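You operate a simulated robot arm through the tools that you are given. There is no shell and no other tool.

Carry out the task below with a simulated robot arm. There is one attempt and no reset: what you move stays moved.

JOB
Shut the air down and unplug the blue air plug.
Fine: compressor off, outlet valve shut, line bled to zero before the plug comes out; plug in its holder, bleed valve shut, compressor dial to 0.

The check looks at the end state, three seconds after you hand in, the way a careful person would. Anything else that was tipped, shoved, dropped, spilled or broken makes it a failure.

ROBOT AND FRAMES
A 7-joint arm with a fingered hand, fixed in place. Base frame: the origin is on the floor under the middle of its stand, x ahead of it, y to its left, z up; the work surface is at about z = 860. Units: mm, degrees, N and s.
With the tool pointing down near the work surface it reaches from about 340 to 760 mm from the base axis. Its first joint turns from -166.0 to 166.0 degrees. Payload 4 kg.
Tool frame: the origin (TCP) lies between the finger pads and is the grasp point; the fingertips stand 26 mm ahead of it; z points along the fingers, y is the line along which they close. The gripper opens to 132 mm; its body begins 73 mm behind the TCP. The gripper is a hand of 4 fingers: y runs from the thumb to the fingers, the wrist lies at [0, 0, -239] in the tool frame, and closing takes about 1.5 s.
Orientation is that of the tool frame in the base frame, as a unit quaternion [w, x, y, z]. With the fingers straight down and closing along the base's y, the tool's x points along the base's -x, its y along +y and its z along -z.

CONTROLS
- The arm moves only by the tool move_arm. Its arguments are lists of equal length, an entry for each row: "jaw": the finger opening in mm, from 0 to 132; "dp": the shift along the tool's x, y, z in mm, a list of three; "rotation": the turn, a rotation vector about the tool's x, y, z in degrees, a list of three. In form: {"jaw": [jaw, ...], "dp": [[dx, dy, dz], ...], "rotation": [[ax, ay, az], ...]}. A call has 1 to 20 rows; each row shifts and turns the commanded pose from where the row before left it, along the tool's axes as they then stand. A row lasts 0.2 s, in which the tool goes at most 50 mm and 8.6 degrees; a call with a longer step from one row to the next is refused whole, and so is a gripper value outside its range. A pose out of reach is approached as far as the arm can. The call stops where the force on the tool passes 50 N (or 10 N more than at its start, if that is more) or the arm is blocked; 0.2 s more then pass. The fingers move at their own pace (about 72 mm/s each) and stop on an object; they squeeze with about 25 N. The grip force told is the motor's: it shows also when the fingers shut on nothing. Time passes only in rows, and 0.2 s behind the last, so rows that do not move let the fingers close. The reply holds the time, the measured pose of the TCP, the force on the tool along the base axes, the opening and the grip force, in the units named above and with some noise, with the torque about the TCP (base axes, N m) and any sound that the robot's microphone picked up.
- Cameras (640 x 400 px; columns grow to the right, rows downward): "scene" is fixed at [50, -652.1, 1609.6]; the picture's right is [0.82, -0.57, 0.00], its down [-0.29, -0.41, -0.87] and it looks along [0.50, 0.71, -0.50] (base axes); focal length 362 px, centre (320, 200). "wrist" rides on the gripper at [68, 2, -97] in the tool frame; the picture's right is [-0.03, 1.00, 0.00], its down [-0.82, -0.02, -0.58] and it looks along [-0.58, -0.01, 0.82] (tool axes); focal length 270 px, centre (320, 200). There is no depth. A picture from a camera that has moved, and an enlarged one, comes with that camera's place and axes in the base frame and with its lens.
- grab_frame(camera): a new picture of that camera. The clock stands still meanwhile.
- move_column(by): slides the trunk up (or, below 0, down) by that many mm; the arm rides with it, the base frame stays. It gives what a move gives, with no picture.
- preshape(shape): the hand has 4 fingers and takes this shape, open, in about a second: jaw (thumb against the fingers, like two jaws); tri (thumb and two fingers); tip (a fingertip pinch); poke (one finger out to press); point (the index stretched); flat (the hand flat); cup (the hand cupped); fist (a fist). The gripper value then closes the fingers along that shape, each until it touches; the sizes above hold for jaw. It gives what a move gives, with no picture.
- zoom(camera, box): a new picture of the part [left, top, right, bottom] of that camera's present view, enlarged. The clock stands still meanwhile.
- finish_job(): hands the job in; it is judged then, once.

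Places have to be worked out from the pictures, the camera data and where the tool is seen. Open the gripper and draw the arm clear of the work before you hand the job in, unless the task says otherwise.

The tools are called after "Emit:" as name(argument=value, ...) on one line, values as JSON. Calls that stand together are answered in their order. move_arm: Moves the arm, as the interface text tells. Its arguments: {"type":"object","properties":{"jaw":{"type":"array"},"dp":{"type":"array"},"rotation":{"type":"array"}},"required":["jaw","dp","rotation"]} The other tools are called the same way: move_column (by) moves the trunk up or down; preshape (shape) gives the hand a shape; grab_frame (camera) takes a picture; zoom (camera, box) takes an enlarged picture of a part of a camera's view; finish_job () hands the job in.

At the start:

```text
clock: 0.0
tcp_pos: [381.2, 383.5, 1192.7]
orientation: [0.0, 0.0, 1.0, 0.001]
force: [0.4, 0.5, 0.2]
ft_torque: [-0.01, 0.04, -0.01]
finger_gap: 131.9
grip_force: 0.0
shape: jaw
trunk travel left (down, up): [-525.0, 65.0]
```

scene: 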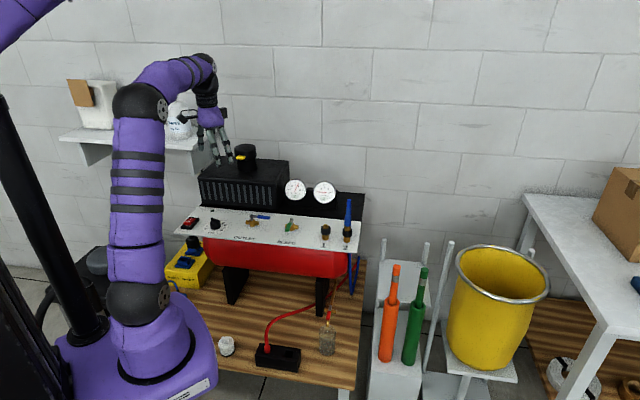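
wrist: 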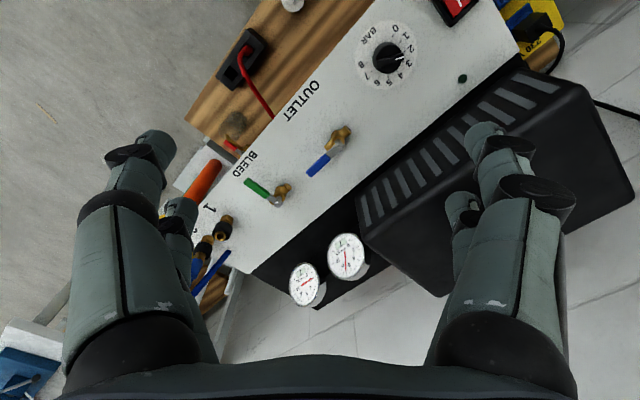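

I'll start by looking more closely at the compressor panel from both cameras before I move anything.

Emit:
zoom(camera="scene", box=[170, 170, 380, 300])

Emit:
zoom(camera="scene", box=[270, 160, 380, 260])

Emit:
zoom(camera="wrist", box=[180, 0, 520, 320])

Emit:
zoom(camera="scene", box=[170, 200, 280, 270])

```text
3.05 times, centred on (275, 235) of scene
camera zoom: at [50.0, -652.1, 1609.6], right [0.82, -0.57, 0.0], down [-0.29, -0.41, -0.87], along [0.5, 0.71, -0.5], focal length 1104 px, centre (457, 93)
```

zoom: 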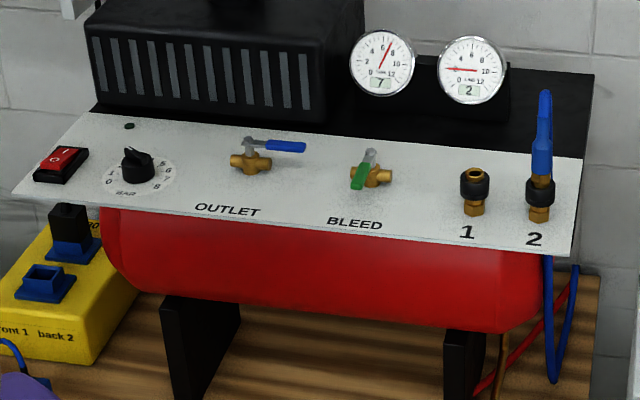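

```text
4.00 times, centred on (325, 210) of scene
camera zoom: at [50.0, -652.1, 1609.6], right [0.82, -0.57, 0.0], down [-0.29, -0.41, -0.87], along [0.5, 0.71, -0.5], focal length 1449 px, centre (300, 160)
```

zoom: 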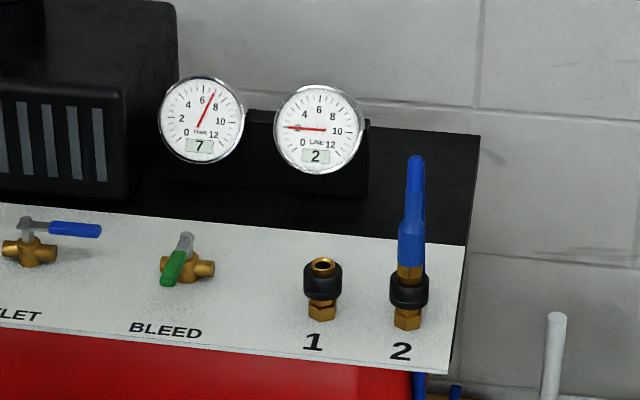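

```text
1.25 times, centred on (350, 160) of wrist
camera zoom: at [312.4, 387.8, 1290.6], right [0.03, 1.0, 0.0], down [0.82, -0.02, 0.58], along [0.58, -0.01, -0.82], focal length 338 px, centre (282, 250)
```

zoom: 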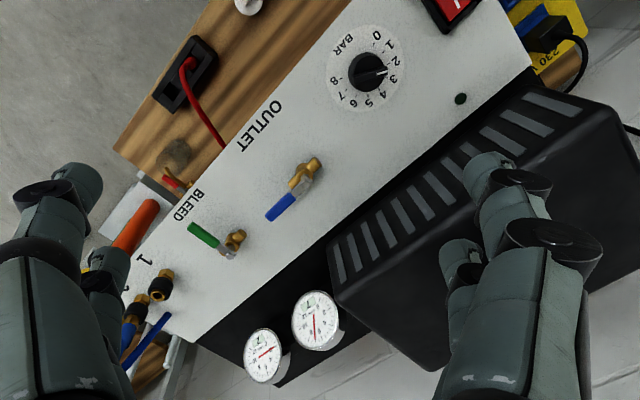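

```text
5.71 times, centred on (225, 235) of scene
camera zoom: at [50.0, -652.1, 1609.6], right [0.82, -0.57, 0.0], down [-0.29, -0.41, -0.87], along [0.5, 0.71, -0.5], focal length 2070 px, centre (863, 0)
```

zoom: 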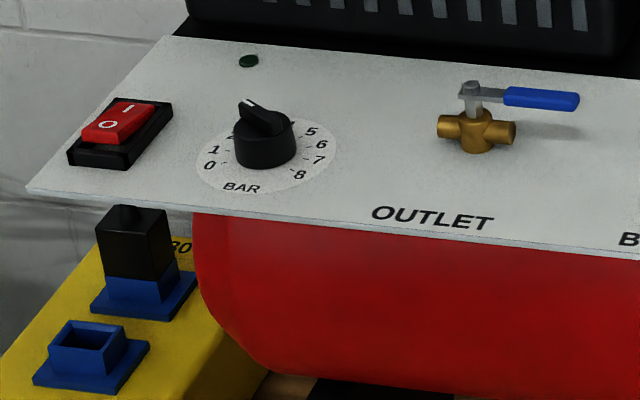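

The panel has a rocker switch, bar dial, outlet and bleed valves, and couplings 1 and 2, with the blue plug in 2. Next I need to find the plug holder, so I'll look at the surroundings.

Emit:
zoom(camera="scene", box=[200, 280, 380, 395])

Emit:
zoom(camera="scene", box=[340, 180, 480, 270])

Emit:
zoom(camera="scene", box=[50, 60, 290, 210])

Emit:
zoom(camera="scene", box=[360, 230, 640, 400])

Emit:
zoom(camera="scene", box=[300, 240, 380, 300])

Emit:
zoom(camera="wrist", box=[150, 0, 320, 110])

Emit:
zoom(camera="wrist", box=[180, 180, 380, 310])

```text
3.48 times, centred on (290, 338) of scene
camera zoom: at [50.0, -652.1, 1609.6], right [0.82, -0.57, 0.0], down [-0.29, -0.41, -0.87], along [0.5, 0.71, -0.5], focal length 1260 px, centre (424, -278)
```

zoom: 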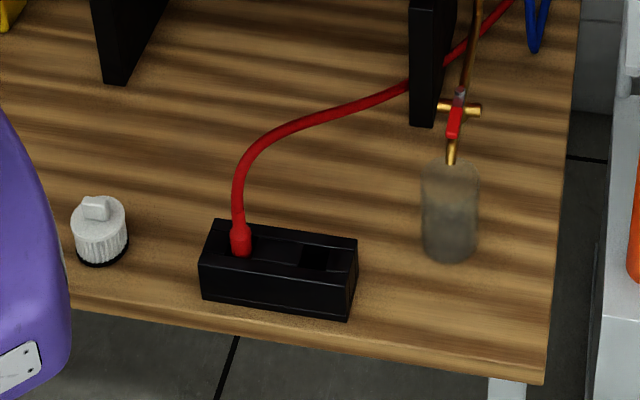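

```text
4.44 times, centred on (410, 225) of scene
camera zoom: at [50.0, -652.1, 1609.6], right [0.82, -0.57, 0.0], down [-0.29, -0.41, -0.87], along [0.5, 0.71, -0.5], focal length 1610 px, centre (-80, 89)
```

zoom: 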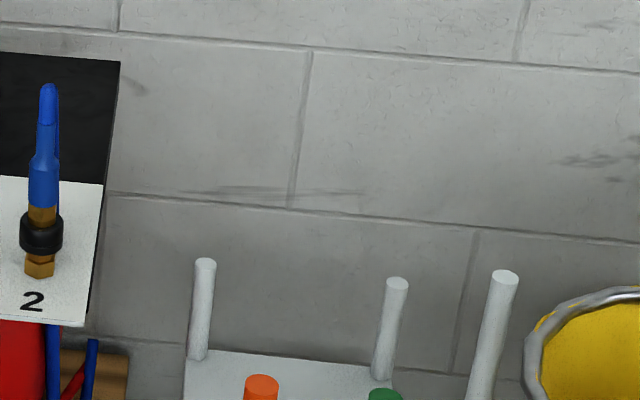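

```text
2.67 times, centred on (170, 135) of scene
camera zoom: at [50.0, -652.1, 1609.6], right [0.82, -0.57, 0.0], down [-0.29, -0.41, -0.87], along [0.5, 0.71, -0.5], focal length 966 px, centre (720, 373)
```

zoom: 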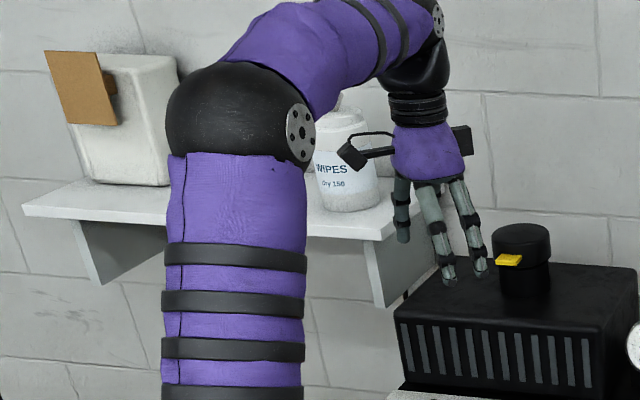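

```text
2.29 times, centred on (500, 315) of scene
camera zoom: at [50.0, -652.1, 1609.6], right [0.82, -0.57, 0.0], down [-0.29, -0.41, -0.87], along [0.5, 0.71, -0.5], focal length 828 px, centre (-91, -63)
```

zoom: 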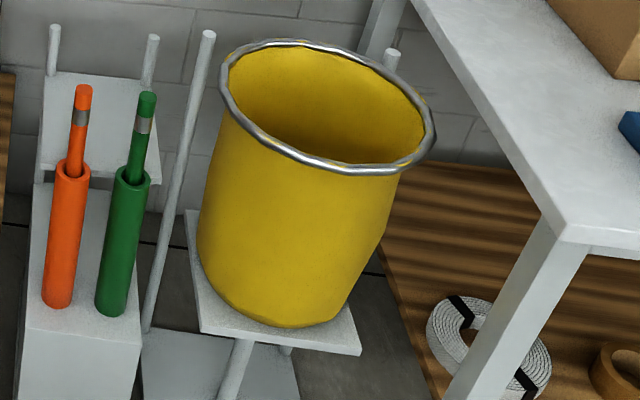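

```text
6.67 times, centred on (340, 270) of scene
camera zoom: at [50.0, -652.1, 1609.6], right [0.82, -0.57, 0.0], down [-0.29, -0.41, -0.87], along [0.5, 0.71, -0.5], focal length 2415 px, centre (187, -267)
```

zoom: 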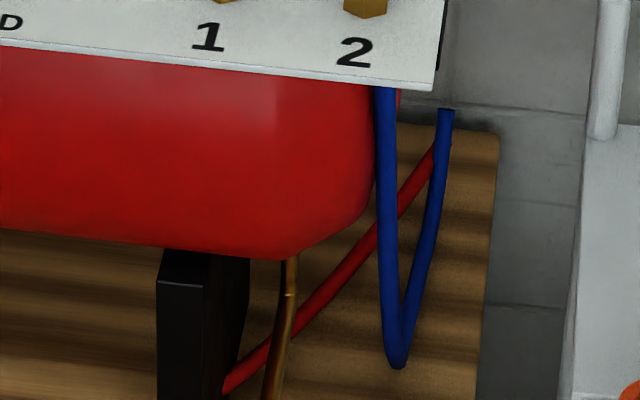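

```text
3.64 times, centred on (235, 55) of wrist
camera zoom: at [312.4, 387.8, 1290.6], right [0.03, 1.0, 0.0], down [0.82, -0.02, 0.58], along [0.58, -0.01, -0.82], focal length 983 px, centre (629, 727)
```

zoom: 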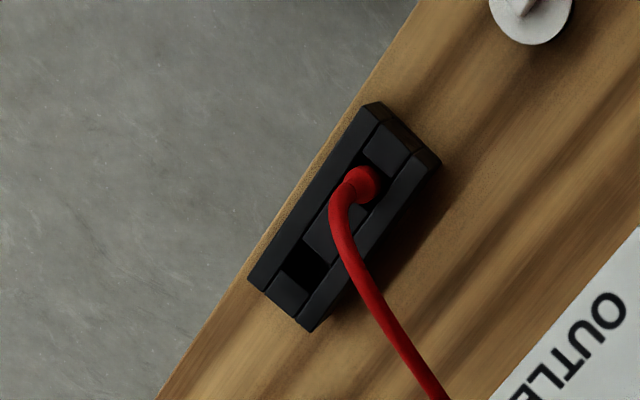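

```text
3.08 times, centred on (280, 245) of wrist
camera zoom: at [312.4, 387.8, 1290.6], right [0.03, 1.0, 0.0], down [0.82, -0.02, 0.58], along [0.58, -0.01, -0.82], focal length 832 px, centre (443, 62)
```

zoom: 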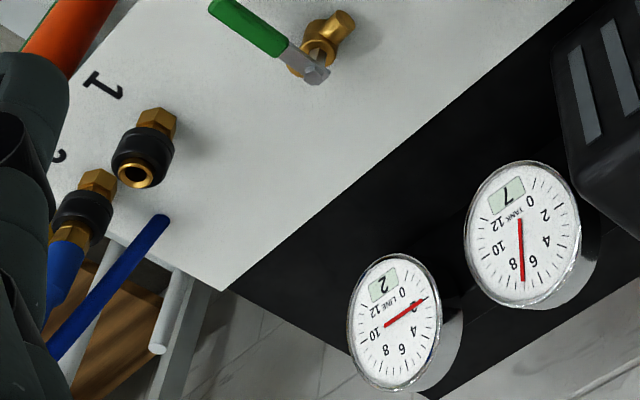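

The scene geometry puts the panel flat at z≈860, with its long axis running at −45° in the base frame. The wooden table and the two-slot plug holder sit lower. I'll make the poke shape and move to a viewpoint facing the panel square-on.

Emit:
preshape(shape="poke")

Emit:
move_arm(jaw=[132, 132, 132, 132, 132, 132, 132, 132, 132, 132], dp=[[-6.9, -39, 0], [-6.9, -39, 0], [-6.9, -39, 0], [-6.9, -39, 0], [0, 0, 0], [0, 0, 0], [0, 0, 0], [0, 0, 0], [0, 0, 0], [0, 0, 0]], rotation=[[0, 0, 0], [0, 0, 0], [0, 0, 0], [0, 0, 0], [0, 0, -7.5], [0, 0, -7.5], [0, 0, -7.5], [0, 0, -7.5], [0, 0, -7.5], [0, 0, -7.5]])

Emit:
grab_frame(camera="wrist")

Emit:
grab_frame(camera="scene")

```text
clock: 0.9
tcp_pos: [383.1, 384.2, 1193.6]
orientation: [0.001, 0.0, 1.0, 0.0]
force: [-0.9, -0.2, 0.2]
ft_torque: [-0.03, -0.01, 0.03]
finger_gap: 0.1
grip_force: 0.0
shape: poke
trunk travel left (down, up): [-525.0, 65.0]
```

```text
clock: 3.1
tcp_pos: [408.9, 228.7, 1193.6]
orientation: [0.001, -0.383, 0.924, 0.0]
force: [0.3, 0.4, -0.4]
ft_torque: [0.01, -0.01, 0.04]
finger_gap: 0.1
grip_force: 0.2
shape: poke
trunk travel left (down, up): [-525.0, 65.0]
```

```text
taken
camera wrist: at [358.9, 182.7, 1290.5], right [-0.69, 0.72, 0.0], down [0.59, 0.56, 0.58], along [0.42, 0.4, -0.82], focal length 270 px, centre (320, 200)
```

wrist: 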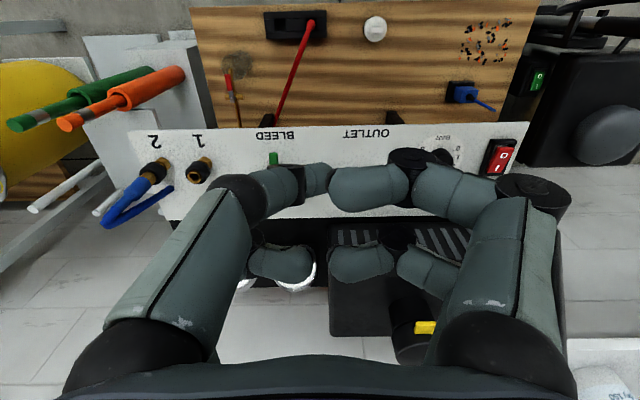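

```text
taken
```

scene: 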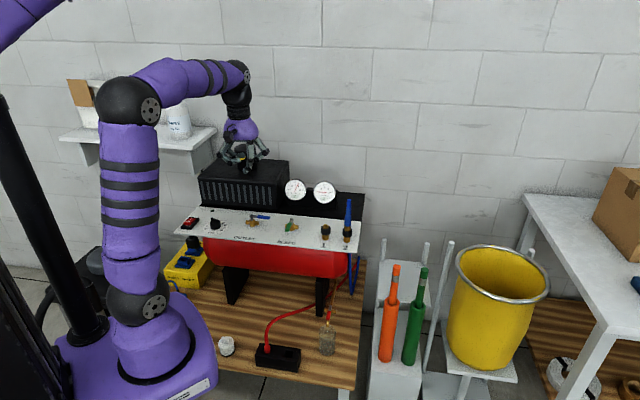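

Facing the panel now, with the wrist image rotated 180° from the robot's view. I'll zoom in to see which finger is extended in the poke shape.

Emit:
zoom(camera="wrist", box=[180, 120, 580, 370])

Emit:
zoom(camera="scene", box=[190, 90, 300, 190])

Emit:
zoom(camera="wrist", box=[60, 0, 380, 200])

Emit:
zoom(camera="wrist", box=[380, 0, 600, 200])

```text
1.60 times, centred on (380, 245) of wrist
camera zoom: at [358.9, 182.7, 1290.5], right [-0.69, 0.72, 0.0], down [0.59, 0.56, 0.58], along [0.42, 0.4, -0.82], focal length 432 px, centre (224, 128)
```

zoom: 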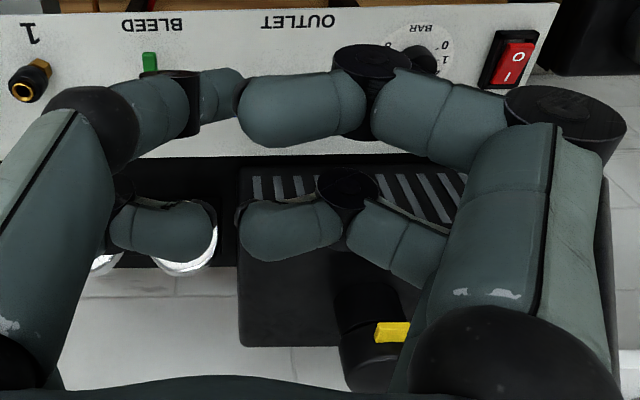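

```text
4.00 times, centred on (245, 140) of scene
camera zoom: at [50.0, -652.1, 1609.6], right [0.82, -0.57, 0.0], down [-0.29, -0.41, -0.87], along [0.5, 0.71, -0.5], focal length 1449 px, centre (620, 440)
```

zoom: 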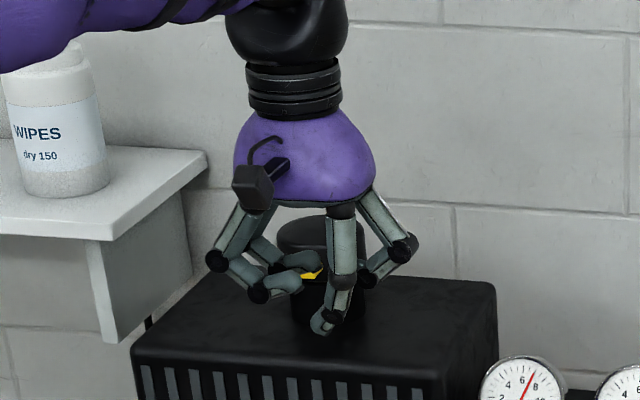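

```text
2.00 times, centred on (220, 100) of wrist
camera zoom: at [358.9, 182.7, 1290.5], right [-0.69, 0.72, 0.0], down [0.59, 0.56, 0.58], along [0.42, 0.4, -0.82], focal length 541 px, centre (520, 400)
```

zoom: 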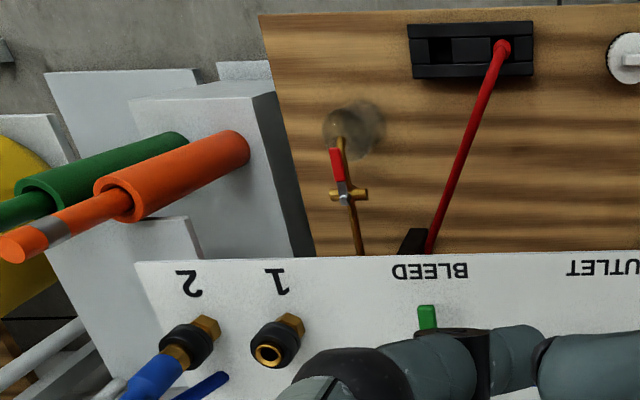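

```text
2.00 times, centred on (490, 100) of wrist
camera zoom: at [358.9, 182.7, 1290.5], right [-0.69, 0.72, 0.0], down [0.59, 0.56, 0.58], along [0.42, 0.4, -0.82], focal length 541 px, centre (-20, 400)
```

zoom: 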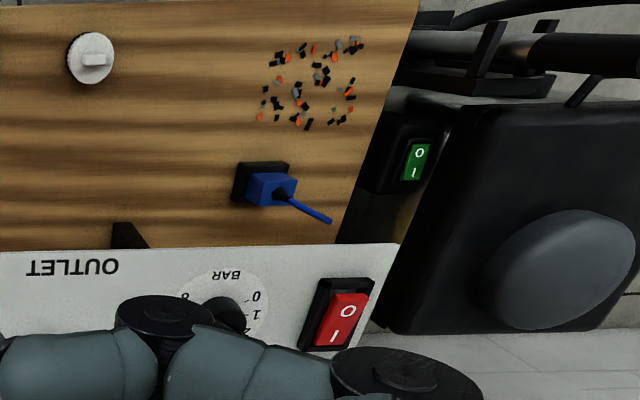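

The poke fingertip lies on the tool axis, about 27 mm ahead of the TCP. Triangulating puts the switch "O" end near (290, 540, 870), so I'll move over it, stay high, and look again to refine.

Emit:
move_arm(jaw=[132, 132, 132, 132, 132, 132, 132, 132, 132, 132, 132, 132], dp=[[-18.9, 42.9, 0], [-18.9, 42.9, 0], [-18.9, 42.9, 0], [-18.9, 42.9, 0], [-18.9, 42.9, 0], [-18.9, 42.9, 0], [-18.9, 42.9, 0], [0, 0, 40], [0, 0, 40], [0, 0, 40], [0, 0, 40], [0, 0, 40]], rotation=[[0, 0, 0], [0, 0, 0], [0, 0, 0], [0, 0, 0], [0, 0, 0], [0, 0, 0], [0, 0, 0], [0, 0, 0], [0, 0, 0], [0, 0, 0], [0, 0, 0], [0, 0, 0]])

Emit:
grab_frame(camera="wrist")

Emit:
zoom(camera="scene", box=[150, 130, 310, 260])

```text
clock: 5.7
tcp_pos: [290.6, 534.4, 992.8]
orientation: [0.0, -0.383, 0.924, 0.0]
force: [0.0, -0.2, 0.7]
ft_torque: [-0.03, 0.01, 0.01]
finger_gap: 0.1
grip_force: 0.1
shape: poke
trunk travel left (down, up): [-525.0, 65.0]
```

```text
taken
camera wrist: at [240.6, 488.6, 1090.4], right [-0.69, 0.73, 0.0], down [0.59, 0.56, 0.58], along [0.42, 0.4, -0.82], focal length 270 px, centre (320, 200)
```

wrist: 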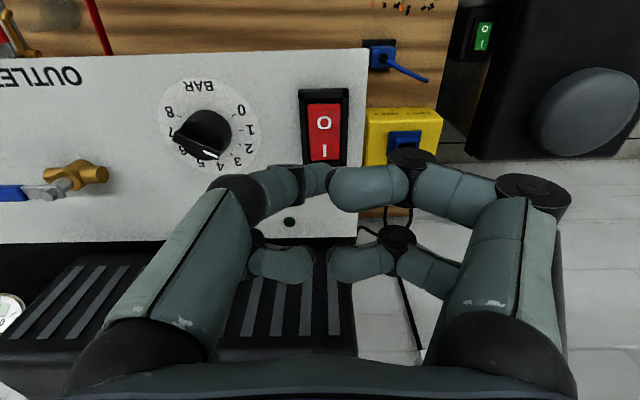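

```text
3.08 times, centred on (230, 195) of scene
camera zoom: at [50.0, -652.1, 1609.6], right [0.82, -0.57, 0.0], down [-0.29, -0.41, -0.87], along [0.5, 0.71, -0.5], focal length 1115 px, centre (597, 215)
```

zoom: 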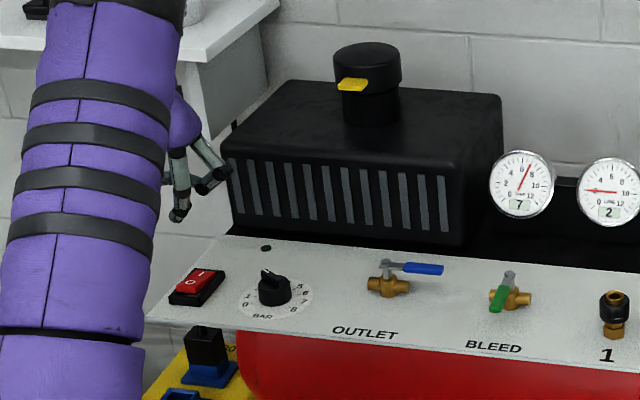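

Combining both views puts the "O" end at about (293, 544, 871), close to directly under the fingertip. I'll zoom in on the tip to fix its exact offset.

Emit:
zoom(camera="wrist", box=[220, 80, 420, 205])

Emit:
zoom(camera="scene", box=[180, 150, 240, 190])

```text
3.20 times, centred on (320, 142) of wrist
camera zoom: at [240.6, 488.6, 1090.4], right [-0.69, 0.73, 0.0], down [0.59, 0.56, 0.58], along [0.42, 0.4, -0.82], focal length 865 px, centre (320, 384)
```

zoom: 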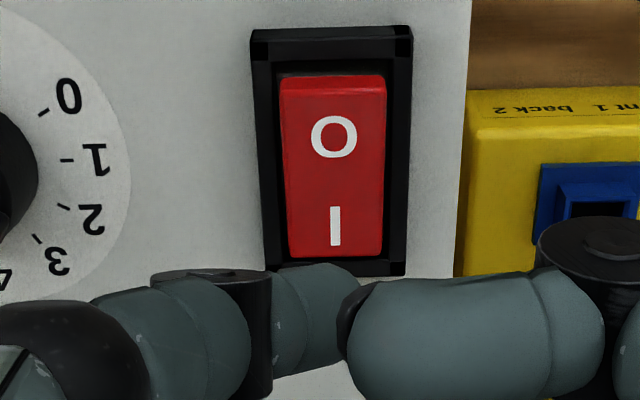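

```text
10.00 times, centred on (210, 170) of scene
camera zoom: at [50.0, -652.1, 1609.6], right [0.82, -0.57, 0.0], down [-0.29, -0.41, -0.87], along [0.5, 0.71, -0.5], focal length 3623 px, centre (1420, 500)
```

zoom: 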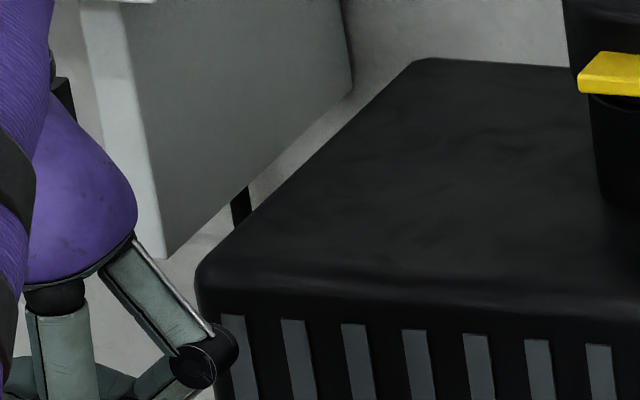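

The tip sits within a few mm of the "O" half. I'll shift slightly forward and sideways, drop to just above it, then press in small steps.

Emit:
move_arm(jaw=[132, 132, 132, 132, 132, 132], dp=[[-4, 3.5, 0], [0, 0, 35], [0, 0, 35], [0, 0, 5], [0, 0, 4], [0, 0, 3]], rotation=[[0, 0, 0], [0, 0, 0], [0, 0, 0], [0, 0, 0], [0, 0, 0], [0, 0, 0]])

Emit:
grab_frame(camera="wrist")

Emit:
zoom(camera="scene", box=[160, 170, 260, 240])

```text
clock: 7.1
tcp_pos: [289.8, 538.8, 912.1]
orientation: [0.0, -0.383, 0.924, 0.0]
force: [-0.3, 0.0, 0.1]
ft_torque: [0.02, 0.0, 0.02]
finger_gap: 0.1
grip_force: 0.1
shape: poke
trunk travel left (down, up): [-525.0, 65.0]
```

```text
taken
camera wrist: at [240.6, 493.8, 1008.7], right [-0.69, 0.72, 0.0], down [0.59, 0.56, 0.58], along [0.42, 0.4, -0.82], focal length 270 px, centre (320, 200)
```

wrist: 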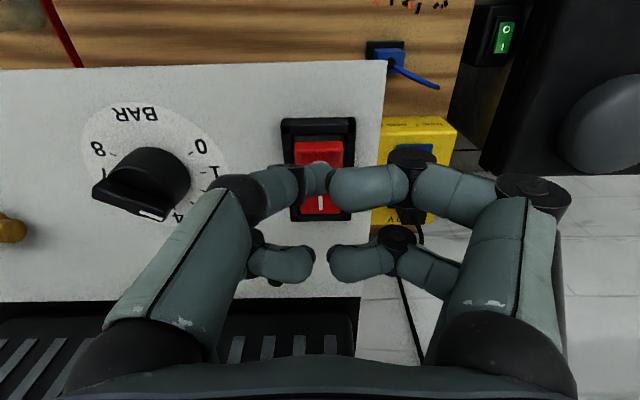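

```text
5.71 times, centred on (210, 205) of scene
camera zoom: at [50.0, -652.1, 1609.6], right [0.82, -0.57, 0.0], down [-0.29, -0.41, -0.87], along [0.5, 0.71, -0.5], focal length 2070 px, centre (949, 171)
```

zoom: 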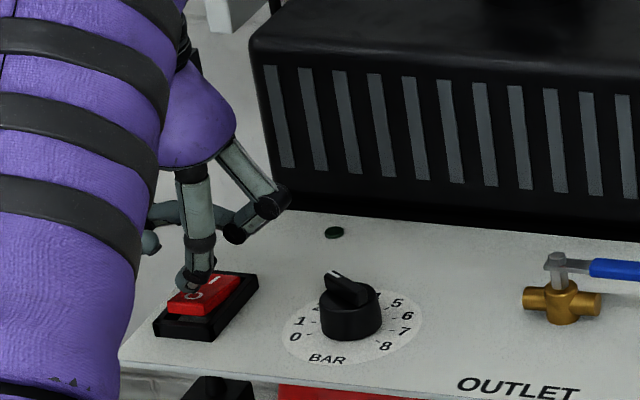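

The fingertip hovers right on the "O" half. I'll press down gently in 2 mm steps.

Emit:
move_arm(jaw=[132, 132, 132, 132, 132, 132], dp=[[0, 0, 3], [0, 0, 2], [0, 0, 2], [0, 0, 2], [0, 0, 2], [0, 0, 2]], rotation=[[0, 0, 0], [0, 0, 0], [0, 0, 0], [0, 0, 0], [0, 0, 0], [0, 0, 0]])

Emit:
zoom(camera="scene", box=[160, 170, 260, 240])

```text
clock: 8.5
tcp_pos: [291.8, 536.9, 902.1]
orientation: [0.003, -0.381, 0.924, 0.0]
force: [2.3, -9.2, 38.2]
ft_torque: [-0.24, -0.03, -0.03]
finger_gap: 0.0
grip_force: 0.0
shape: poke
trunk travel left (down, up): [-525.0, 65.0]
```

```text
5.71 times, centred on (210, 205) of scene
camera zoom: at [50.0, -652.1, 1609.6], right [0.82, -0.57, 0.0], down [-0.29, -0.41, -0.87], along [0.5, 0.71, -0.5], focal length 2070 px, centre (949, 171)
```

zoom: 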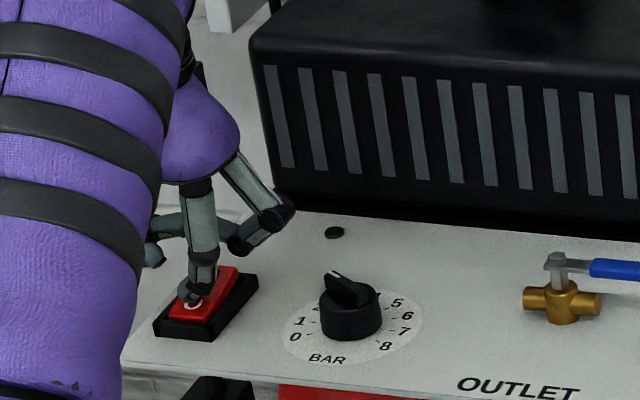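

The force reached 38 N and the rocker looks tilted toward "O". I'll lift off and check.

Emit:
move_arm(jaw=[132, 132, 132, 132], dp=[[0, 0, -10], [0, 0, -30], [0, 0, -30], [45, 0, 0]], rotation=[[0, 0, 0], [0, 0, 0], [0, 0, 0], [0, 0, 0]])

Emit:
grab_frame(camera="wrist")

Emit:
zoom(camera="scene", box=[160, 170, 260, 240])

Emit:
zoom(camera="scene", box=[270, 160, 380, 260])

```text
clock: 9.5
tcp_pos: [257.8, 508.0, 967.5]
orientation: [0.0, -0.382, 0.924, 0.0]
force: [-0.5, -0.4, 0.2]
ft_torque: [-0.01, -0.02, -0.03]
finger_gap: 0.0
grip_force: 0.0
shape: poke
trunk travel left (down, up): [-525.0, 65.0]
```

```text
taken
camera wrist: at [208.3, 462.7, 1064.6], right [-0.69, 0.72, 0.0], down [0.59, 0.56, 0.58], along [0.42, 0.4, -0.82], focal length 270 px, centre (320, 200)
```

wrist: 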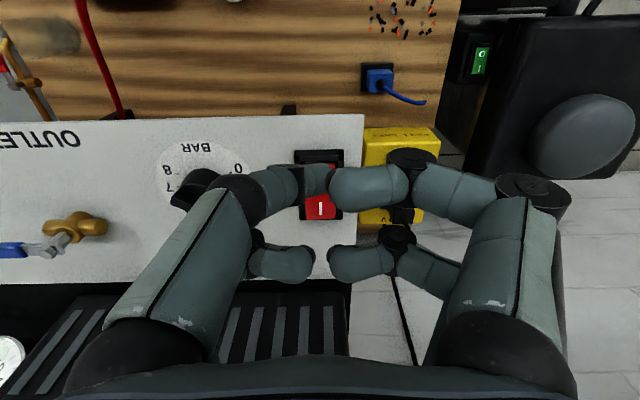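

```text
5.71 times, centred on (210, 205) of scene
camera zoom: at [50.0, -652.1, 1609.6], right [0.82, -0.57, 0.0], down [-0.29, -0.41, -0.87], along [0.5, 0.71, -0.5], focal length 2070 px, centre (949, 171)
```

zoom: 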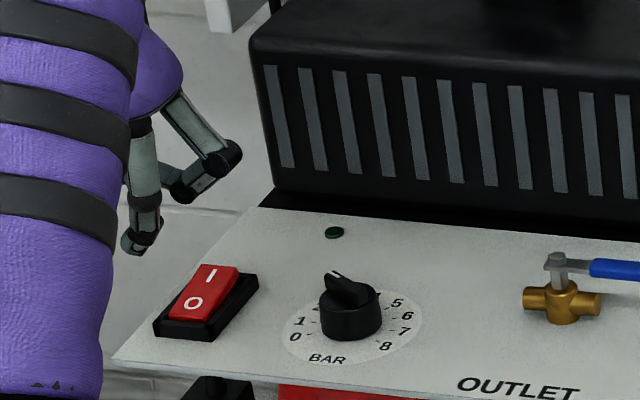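

```text
4.00 times, centred on (325, 210) of scene
camera zoom: at [50.0, -652.1, 1609.6], right [0.82, -0.57, 0.0], down [-0.29, -0.41, -0.87], along [0.5, 0.71, -0.5], focal length 1449 px, centre (300, 160)
```

zoom: 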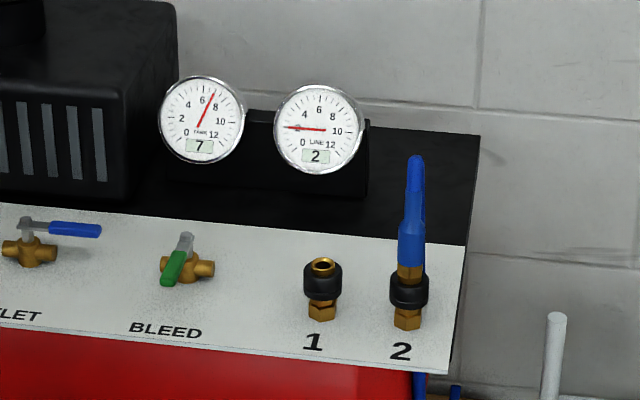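

The rocker has flipped: the "O" side is down and the "I" side is up. Next is the outlet valve, whose handle points right along the pipe (open), with stem near s≈51, d≈640. I'll move over for a close look.

Emit:
move_arm(jaw=[132, 132, 132, 132, 132, 132, 132, 132], dp=[[0, 0, -40], [0, 0, -30], [-10, -47, 0], [-10, -47, 0], [-10, -47, 0], [-10, -47, 0], [-5, -47, 0], [-5, -47, 0]], rotation=[[0, 0, 0], [0, 0, 0], [0, 0, 0], [0, 0, 0], [0, 0, 0], [0, 0, 0], [0, 0, 0], [0, 0, 0]])

Emit:
grab_frame(camera="wrist")

Emit:
zoom(camera="scene", box=[190, 130, 350, 260])

```text
clock: 11.3
tcp_pos: [494.6, 340.2, 1037.2]
orientation: [-0.001, -0.382, 0.924, 0.0]
force: [-0.1, -0.2, -0.5]
ft_torque: [-0.04, 0.01, -0.01]
finger_gap: 0.0
grip_force: 0.1
shape: poke
trunk travel left (down, up): [-525.0, 65.0]
```

```text
taken
camera wrist: at [444.7, 297.0, 1135.4], right [-0.69, 0.72, 0.0], down [0.59, 0.56, 0.58], along [0.42, 0.4, -0.82], focal length 270 px, centre (320, 200)
```

wrist: 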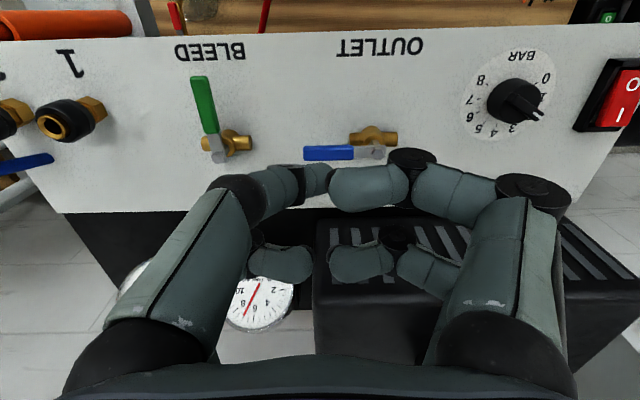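

```text
3.08 times, centred on (270, 195) of scene
camera zoom: at [50.0, -652.1, 1609.6], right [0.82, -0.57, 0.0], down [-0.29, -0.41, -0.87], along [0.5, 0.71, -0.5], focal length 1115 px, centre (474, 215)
```

zoom: 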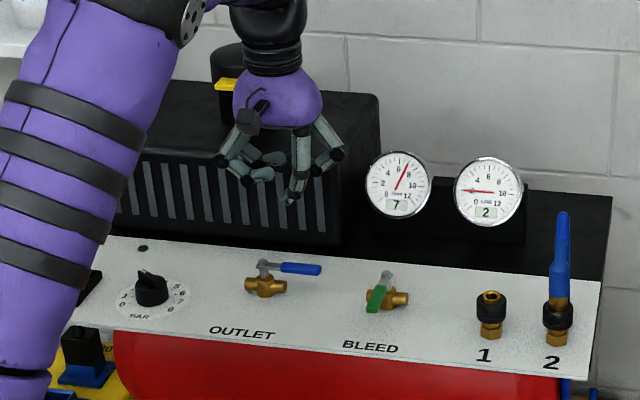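

The outlet stem is at about (s=50, d=639), with its handle tip at s=123 and z≈893. The bleed stem is at (207, 641) with its handle pointing straight at the robot, which is shut. The curled fingers are only about 20 mm above the poke tip, so I'll see whether "point" gives more clearance.

Emit:
preshape(shape="point")

Emit:
grab_frame(camera="wrist")

Emit:
zoom(camera="scene", box=[210, 120, 320, 210])

```text
clock: 12.2
tcp_pos: [494.4, 342.2, 1038.9]
orientation: [0.0, -0.383, 0.924, 0.001]
force: [1.0, -0.2, 0.4]
ft_torque: [0.0, 0.03, 0.02]
finger_gap: 0.0
grip_force: 0.1
shape: point
trunk travel left (down, up): [-525.0, 65.0]
```

```text
taken
camera wrist: at [443.9, 297.7, 1135.5], right [-0.69, 0.73, 0.0], down [0.59, 0.56, 0.58], along [0.42, 0.4, -0.82], focal length 270 px, centre (320, 200)
```

wrist: 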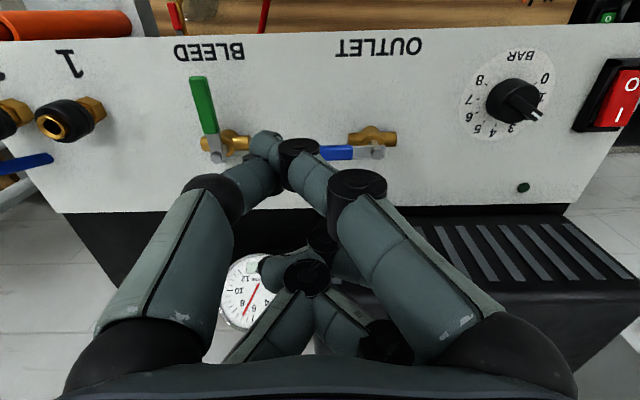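

```text
4.44 times, centred on (265, 165) of scene
camera zoom: at [50.0, -652.1, 1609.6], right [0.82, -0.57, 0.0], down [-0.29, -0.41, -0.87], along [0.5, 0.71, -0.5], focal length 1610 px, centre (564, 356)
```

zoom: 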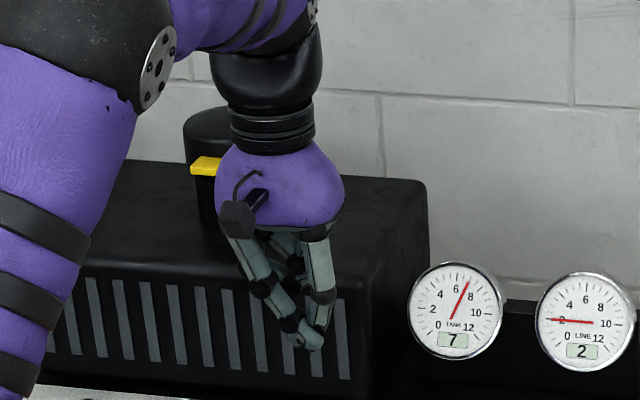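

In "point" the index tip reaches about (19, −25, 25) in the tool frame, with the other digits well above it, so it suits pushing the handle. I'll zoom in to pin down the tip.

Emit:
zoom(camera="wrist", box=[180, 90, 420, 240])

Emit:
zoom(camera="scene", box=[240, 160, 310, 215])

```text
2.67 times, centred on (300, 165) of wrist
camera zoom: at [443.9, 297.7, 1135.5], right [-0.69, 0.73, 0.0], down [0.59, 0.56, 0.58], along [0.42, 0.4, -0.82], focal length 721 px, centre (373, 293)
```

zoom: 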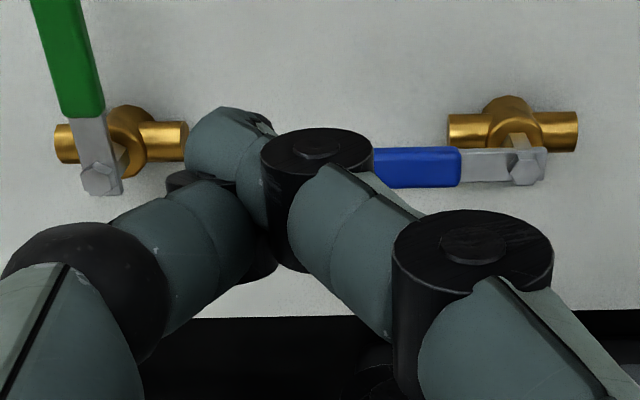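

```text
7.27 times, centred on (275, 188) of scene
camera zoom: at [50.0, -652.1, 1609.6], right [0.82, -0.57, 0.0], down [-0.29, -0.41, -0.87], along [0.5, 0.71, -0.5], focal length 2635 px, centre (647, 291)
```

zoom: 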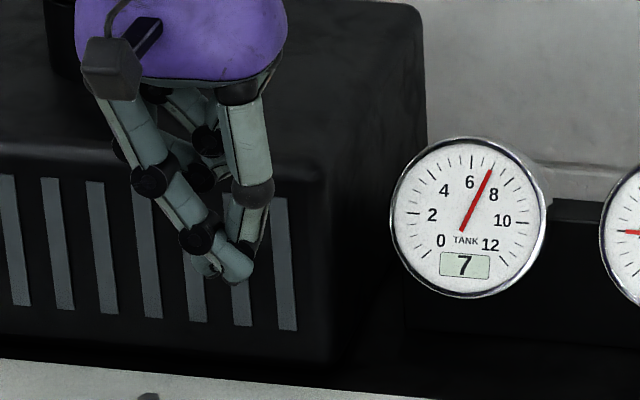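

I'd rather grip the handle between the jaws and carry it around the stem axis, which is better controlled than pushing. I'll go back to the jaw shape, centre over the outlet handle, and turn the hand 90° so the fingers straddle it.

Emit:
preshape(shape="jaw")

Emit:
move_arm(jaw=[50, 50, 50, 50, 50, 50, 50, 50, 50, 50, 50, 50, 50], dp=[[-47.4, -2.4, 0], [0, 0, 0], [0, 0, 0], [0, 0, 0], [0, 0, 0], [0, 0, 0], [0, 0, 0], [0, 0, 0], [0, 0, 0], [0, 0, 0], [0, 0, 0], [0, 0, 0], [0, 0, 0]], rotation=[[0, 0, 0], [0, 0, -7.5], [0, 0, -7.5], [0, 0, -7.5], [0, 0, -7.5], [0, 0, -7.5], [0, 0, -7.5], [0, 0, -7.5], [0, 0, -7.5], [0, 0, -7.5], [0, 0, -7.5], [0, 0, -7.5], [0, 0, -7.5]])

Emit:
grab_frame(camera="wrist")

Emit:
grab_frame(camera="scene")

```text
clock: 13.1
tcp_pos: [494.1, 344.0, 1038.8]
orientation: [0.0, -0.383, 0.924, 0.0]
force: [0.1, 0.3, -0.6]
ft_torque: [-0.02, -0.01, 0.04]
finger_gap: 131.8
grip_force: 0.0
shape: jaw
trunk travel left (down, up): [-525.0, 65.0]
```

```text
clock: 15.9
tcp_pos: [529.3, 374.6, 1039.2]
orientation: [0.0, 0.924, -0.382, 0.0]
force: [0.4, -0.4, 0.6]
ft_torque: [0.02, 0.03, -0.01]
finger_gap: 50.2
grip_force: 0.1
shape: jaw
trunk travel left (down, up): [-525.0, 65.0]
```

```text
taken
camera wrist: at [575.5, 327.6, 1135.6], right [-0.72, -0.69, 0.0], down [-0.56, 0.59, 0.58], along [-0.4, 0.42, -0.82], focal length 270 px, centre (320, 200)
```

wrist: 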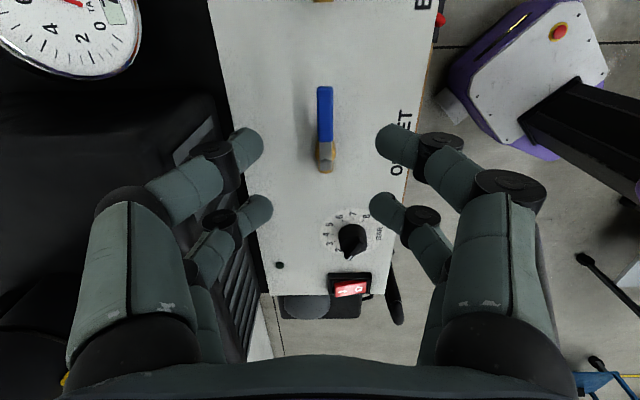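

```text
taken
```

scene: 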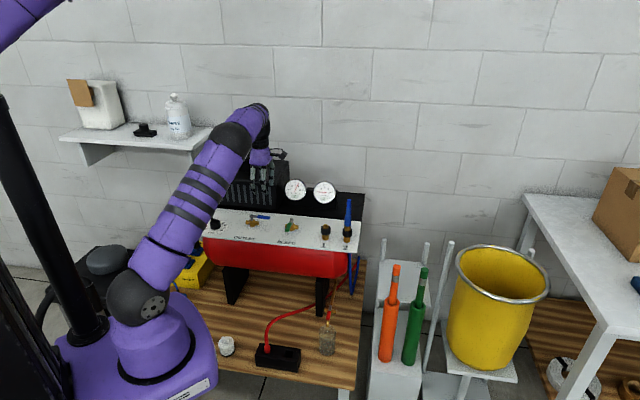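

The fingers straddle the outlet handle and the arm is clear. I'll check that the rocker shows "O" pressed, and check the handle alignment between the fingers.

Emit:
zoom(camera="wrist", box=[260, 200, 420, 320])

Emit:
zoom(camera="wrist", box=[220, 60, 440, 220])

```text
3.33 times, centred on (340, 260) of wrist
camera zoom: at [575.5, 327.6, 1135.6], right [-0.72, -0.69, 0.0], down [-0.56, 0.59, 0.58], along [-0.4, 0.42, -0.82], focal length 901 px, centre (253, 0)
```

zoom: 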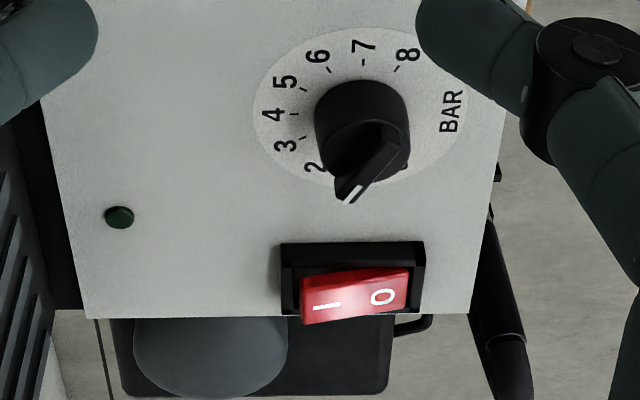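

```text
2.50 times, centred on (330, 140) of wrist
camera zoom: at [575.5, 327.6, 1135.6], right [-0.72, -0.69, 0.0], down [-0.56, 0.59, 0.58], along [-0.4, 0.42, -0.82], focal length 676 px, centre (295, 350)
```

zoom: 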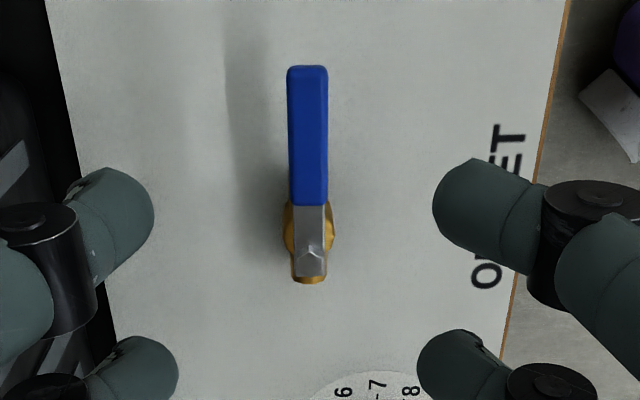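

The rocker clearly shows "O" pressed in, and the pilot lamp is dark. The handle sits about 4 mm off the finger midline toward the robot, so I'll correct that and descend partway.

Emit:
move_arm(jaw=[50, 50, 50, 50, 50], dp=[[0, 4, 0], [0, 0, 35], [0, 0, 35], [0, 0, 30], [0, 0, 15]], rotation=[[0, 0, 0], [0, 0, 0], [0, 0, 0], [0, 0, 0], [0, 0, 0]])

Emit:
grab_frame(camera="wrist")

Emit:
zoom(camera="scene", box=[200, 150, 340, 250])

```text
clock: 17.1
tcp_pos: [525.8, 372.4, 923.7]
orientation: [0.0, 0.924, -0.383, 0.0]
force: [0.0, -0.5, -0.2]
ft_torque: [0.0, 0.02, 0.0]
finger_gap: 50.6
grip_force: 0.0
shape: jaw
trunk travel left (down, up): [-525.0, 65.0]
```

```text
taken
camera wrist: at [572.3, 324.9, 1020.7], right [-0.72, -0.69, 0.0], down [-0.56, 0.59, 0.58], along [-0.4, 0.42, -0.82], focal length 270 px, centre (320, 200)
```

wrist: 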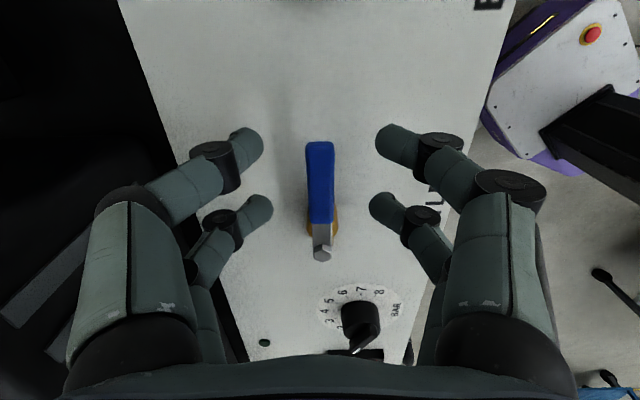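

```text
4.00 times, centred on (270, 200) of scene
camera zoom: at [50.0, -652.1, 1609.6], right [0.82, -0.57, 0.0], down [-0.29, -0.41, -0.87], along [0.5, 0.71, -0.5], focal length 1449 px, centre (520, 200)
```

zoom: 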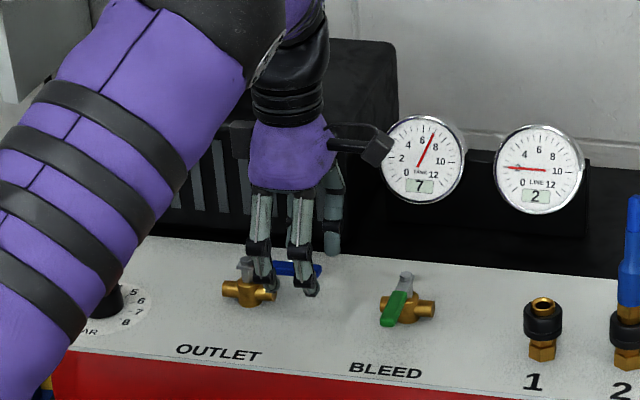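

The handle is centred between the finger pairs. I'll shift slightly toward the stem, descend to TCP z≈901, and close on the handle.

Emit:
move_arm(jaw=[50, 50, 50, 0, 0, 0, 0, 0, 0], dp=[[-5, 0, 0], [0, 0, 12], [0, 0, 11], [0, 0, 0], [0, 0, 0], [0, 0, 0], [0, 0, 0], [0, 0, 0], [0, 0, 0]], rotation=[[0, 0, 0], [0, 0, 0], [0, 0, 0], [0, 0, 0], [0, 0, 0], [0, 0, 0], [0, 0, 0], [0, 0, 0], [0, 0, 0]])

Emit:
grab_frame(camera="wrist")

Emit:
zoom(camera="scene", box=[200, 150, 340, 250])

```text
clock: 19.1
tcp_pos: [522.5, 375.0, 900.7]
orientation: [0.0, 0.924, -0.383, -0.001]
force: [-0.4, 0.2, -0.8]
ft_torque: [0.02, 0.02, -0.01]
finger_gap: 0.0
grip_force: 24.9
shape: jaw
trunk travel left (down, up): [-525.0, 65.0]
```

```text
taken
camera wrist: at [568.9, 327.8, 997.4], right [-0.73, -0.69, 0.0], down [-0.56, 0.59, 0.58], along [-0.4, 0.42, -0.82], focal length 270 px, centre (320, 200)
```

wrist: 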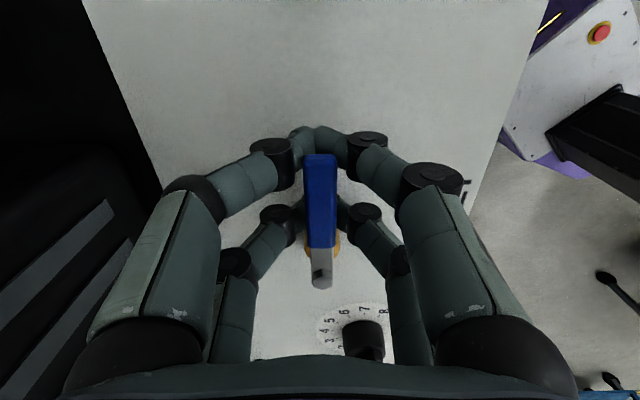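

```text
4.00 times, centred on (270, 200) of scene
camera zoom: at [50.0, -652.1, 1609.6], right [0.82, -0.57, 0.0], down [-0.29, -0.41, -0.87], along [0.5, 0.71, -0.5], focal length 1449 px, centre (520, 200)
```

zoom: 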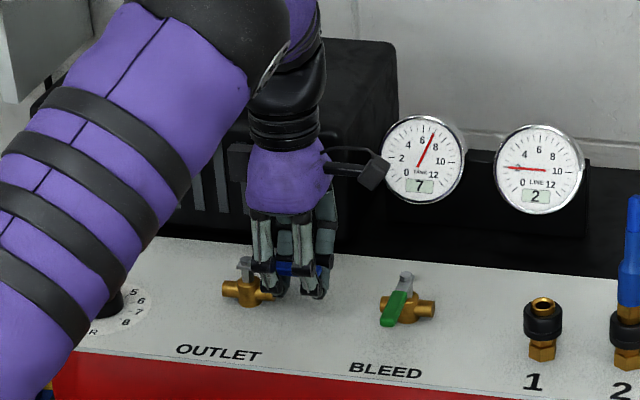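

The fingers closed under the handle and form a cage around it, which is enough to carry it. I'll swing the handle clockwise about the stem, 45° first, watching the force.

Emit:
move_arm(jaw=[0, 0, 0, 0, 0, 0], dp=[[-0.48, 7.28, 0], [-0.48, 7.28, 0], [-0.48, 7.28, 0], [-0.48, 7.28, 0], [-0.48, 7.28, 0], [-0.48, 7.28, 0]], rotation=[[0, 0, 7.5], [0, 0, 7.5], [0, 0, 7.5], [0, 0, 7.5], [0, 0, 7.5], [0, 0, 7.5]])

Emit:
grab_frame(camera="wrist")

Emit:
zoom(camera="scene", box=[200, 150, 340, 250])

```text
clock: 20.5
tcp_pos: [483.2, 358.9, 898.9]
orientation: [0.0, -0.706, 0.709, 0.0]
force: [0.1, 1.0, -0.4]
ft_torque: [0.04, -0.01, 0.02]
finger_gap: 0.0
grip_force: 25.0
shape: jaw
trunk travel left (down, up): [-525.0, 65.0]
```

```text
taken
camera wrist: at [480.3, 293.2, 997.2], right [-1.0, 0.03, 0.0], down [0.02, 0.82, 0.58], along [0.02, 0.58, -0.82], focal length 270 px, centre (320, 200)
```

wrist: 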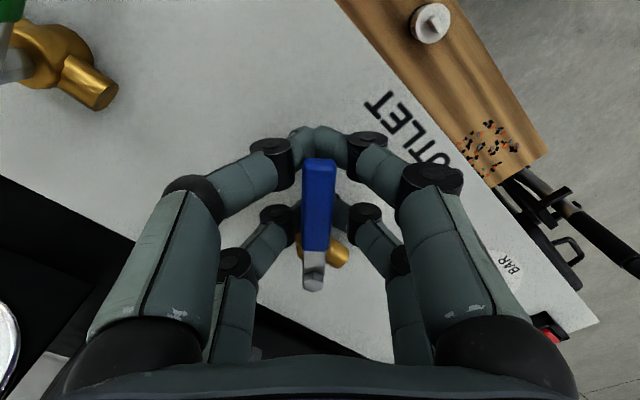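

```text
4.00 times, centred on (270, 200) of scene
camera zoom: at [50.0, -652.1, 1609.6], right [0.82, -0.57, 0.0], down [-0.29, -0.41, -0.87], along [0.5, 0.71, -0.5], focal length 1449 px, centre (520, 200)
```

zoom: 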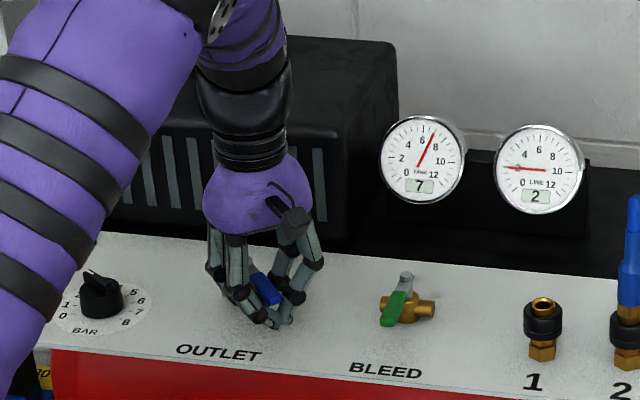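

The handle follows the hand and is now about 45° round, with almost no force. I'll continue the remaining 45° plus a small overshoot to reach the stop.

Emit:
move_arm(jaw=[0, 0, 0, 0, 0, 0, 0], dp=[[-0.48, 7.28, 0], [-0.48, 7.28, 0], [-0.48, 7.28, 0], [-0.48, 7.28, 0], [-0.48, 7.28, 0], [-0.48, 7.28, 0], [-0.1, 3, 0]], rotation=[[0, 0, 7.5], [0, 0, 7.5], [0, 0, 7.5], [0, 0, 7.5], [0, 0, 7.5], [0, 0, 7.5], [0, 0, 3]])

Emit:
grab_frame(camera="wrist")

Emit:
zoom(camera="scene", box=[200, 150, 340, 250])

```text
clock: 22.1
tcp_pos: [442.7, 375.0, 899.5]
orientation: [0.0, -0.357, 0.934, -0.001]
force: [5.6, -9.7, -2.9]
ft_torque: [0.0, 0.07, -0.03]
finger_gap: 0.0
grip_force: 24.9
shape: jaw
trunk travel left (down, up): [-525.0, 65.0]
```

```text
taken
camera wrist: at [389.8, 333.8, 997.1], right [-0.65, 0.76, 0.0], down [0.62, 0.53, 0.58], along [0.44, 0.37, -0.82], focal length 270 px, centre (320, 200)
```

wrist: 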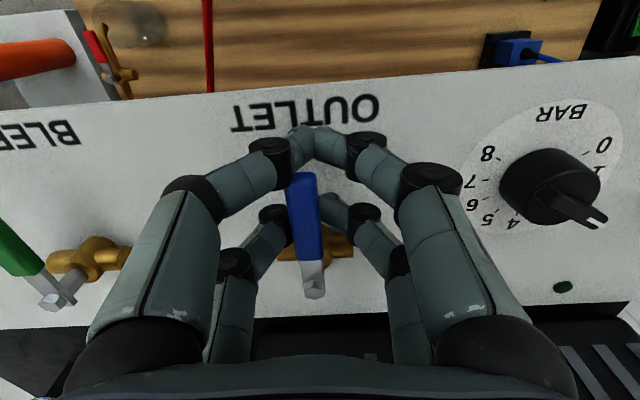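

```text
4.00 times, centred on (270, 200) of scene
camera zoom: at [50.0, -652.1, 1609.6], right [0.82, -0.57, 0.0], down [-0.29, -0.41, -0.87], along [0.5, 0.71, -0.5], focal length 1449 px, centre (520, 200)
```

zoom: 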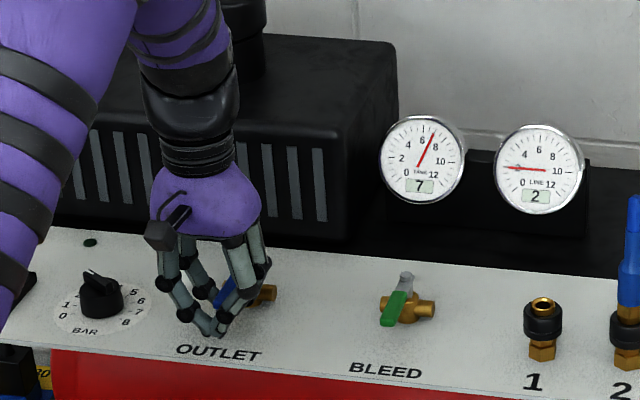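

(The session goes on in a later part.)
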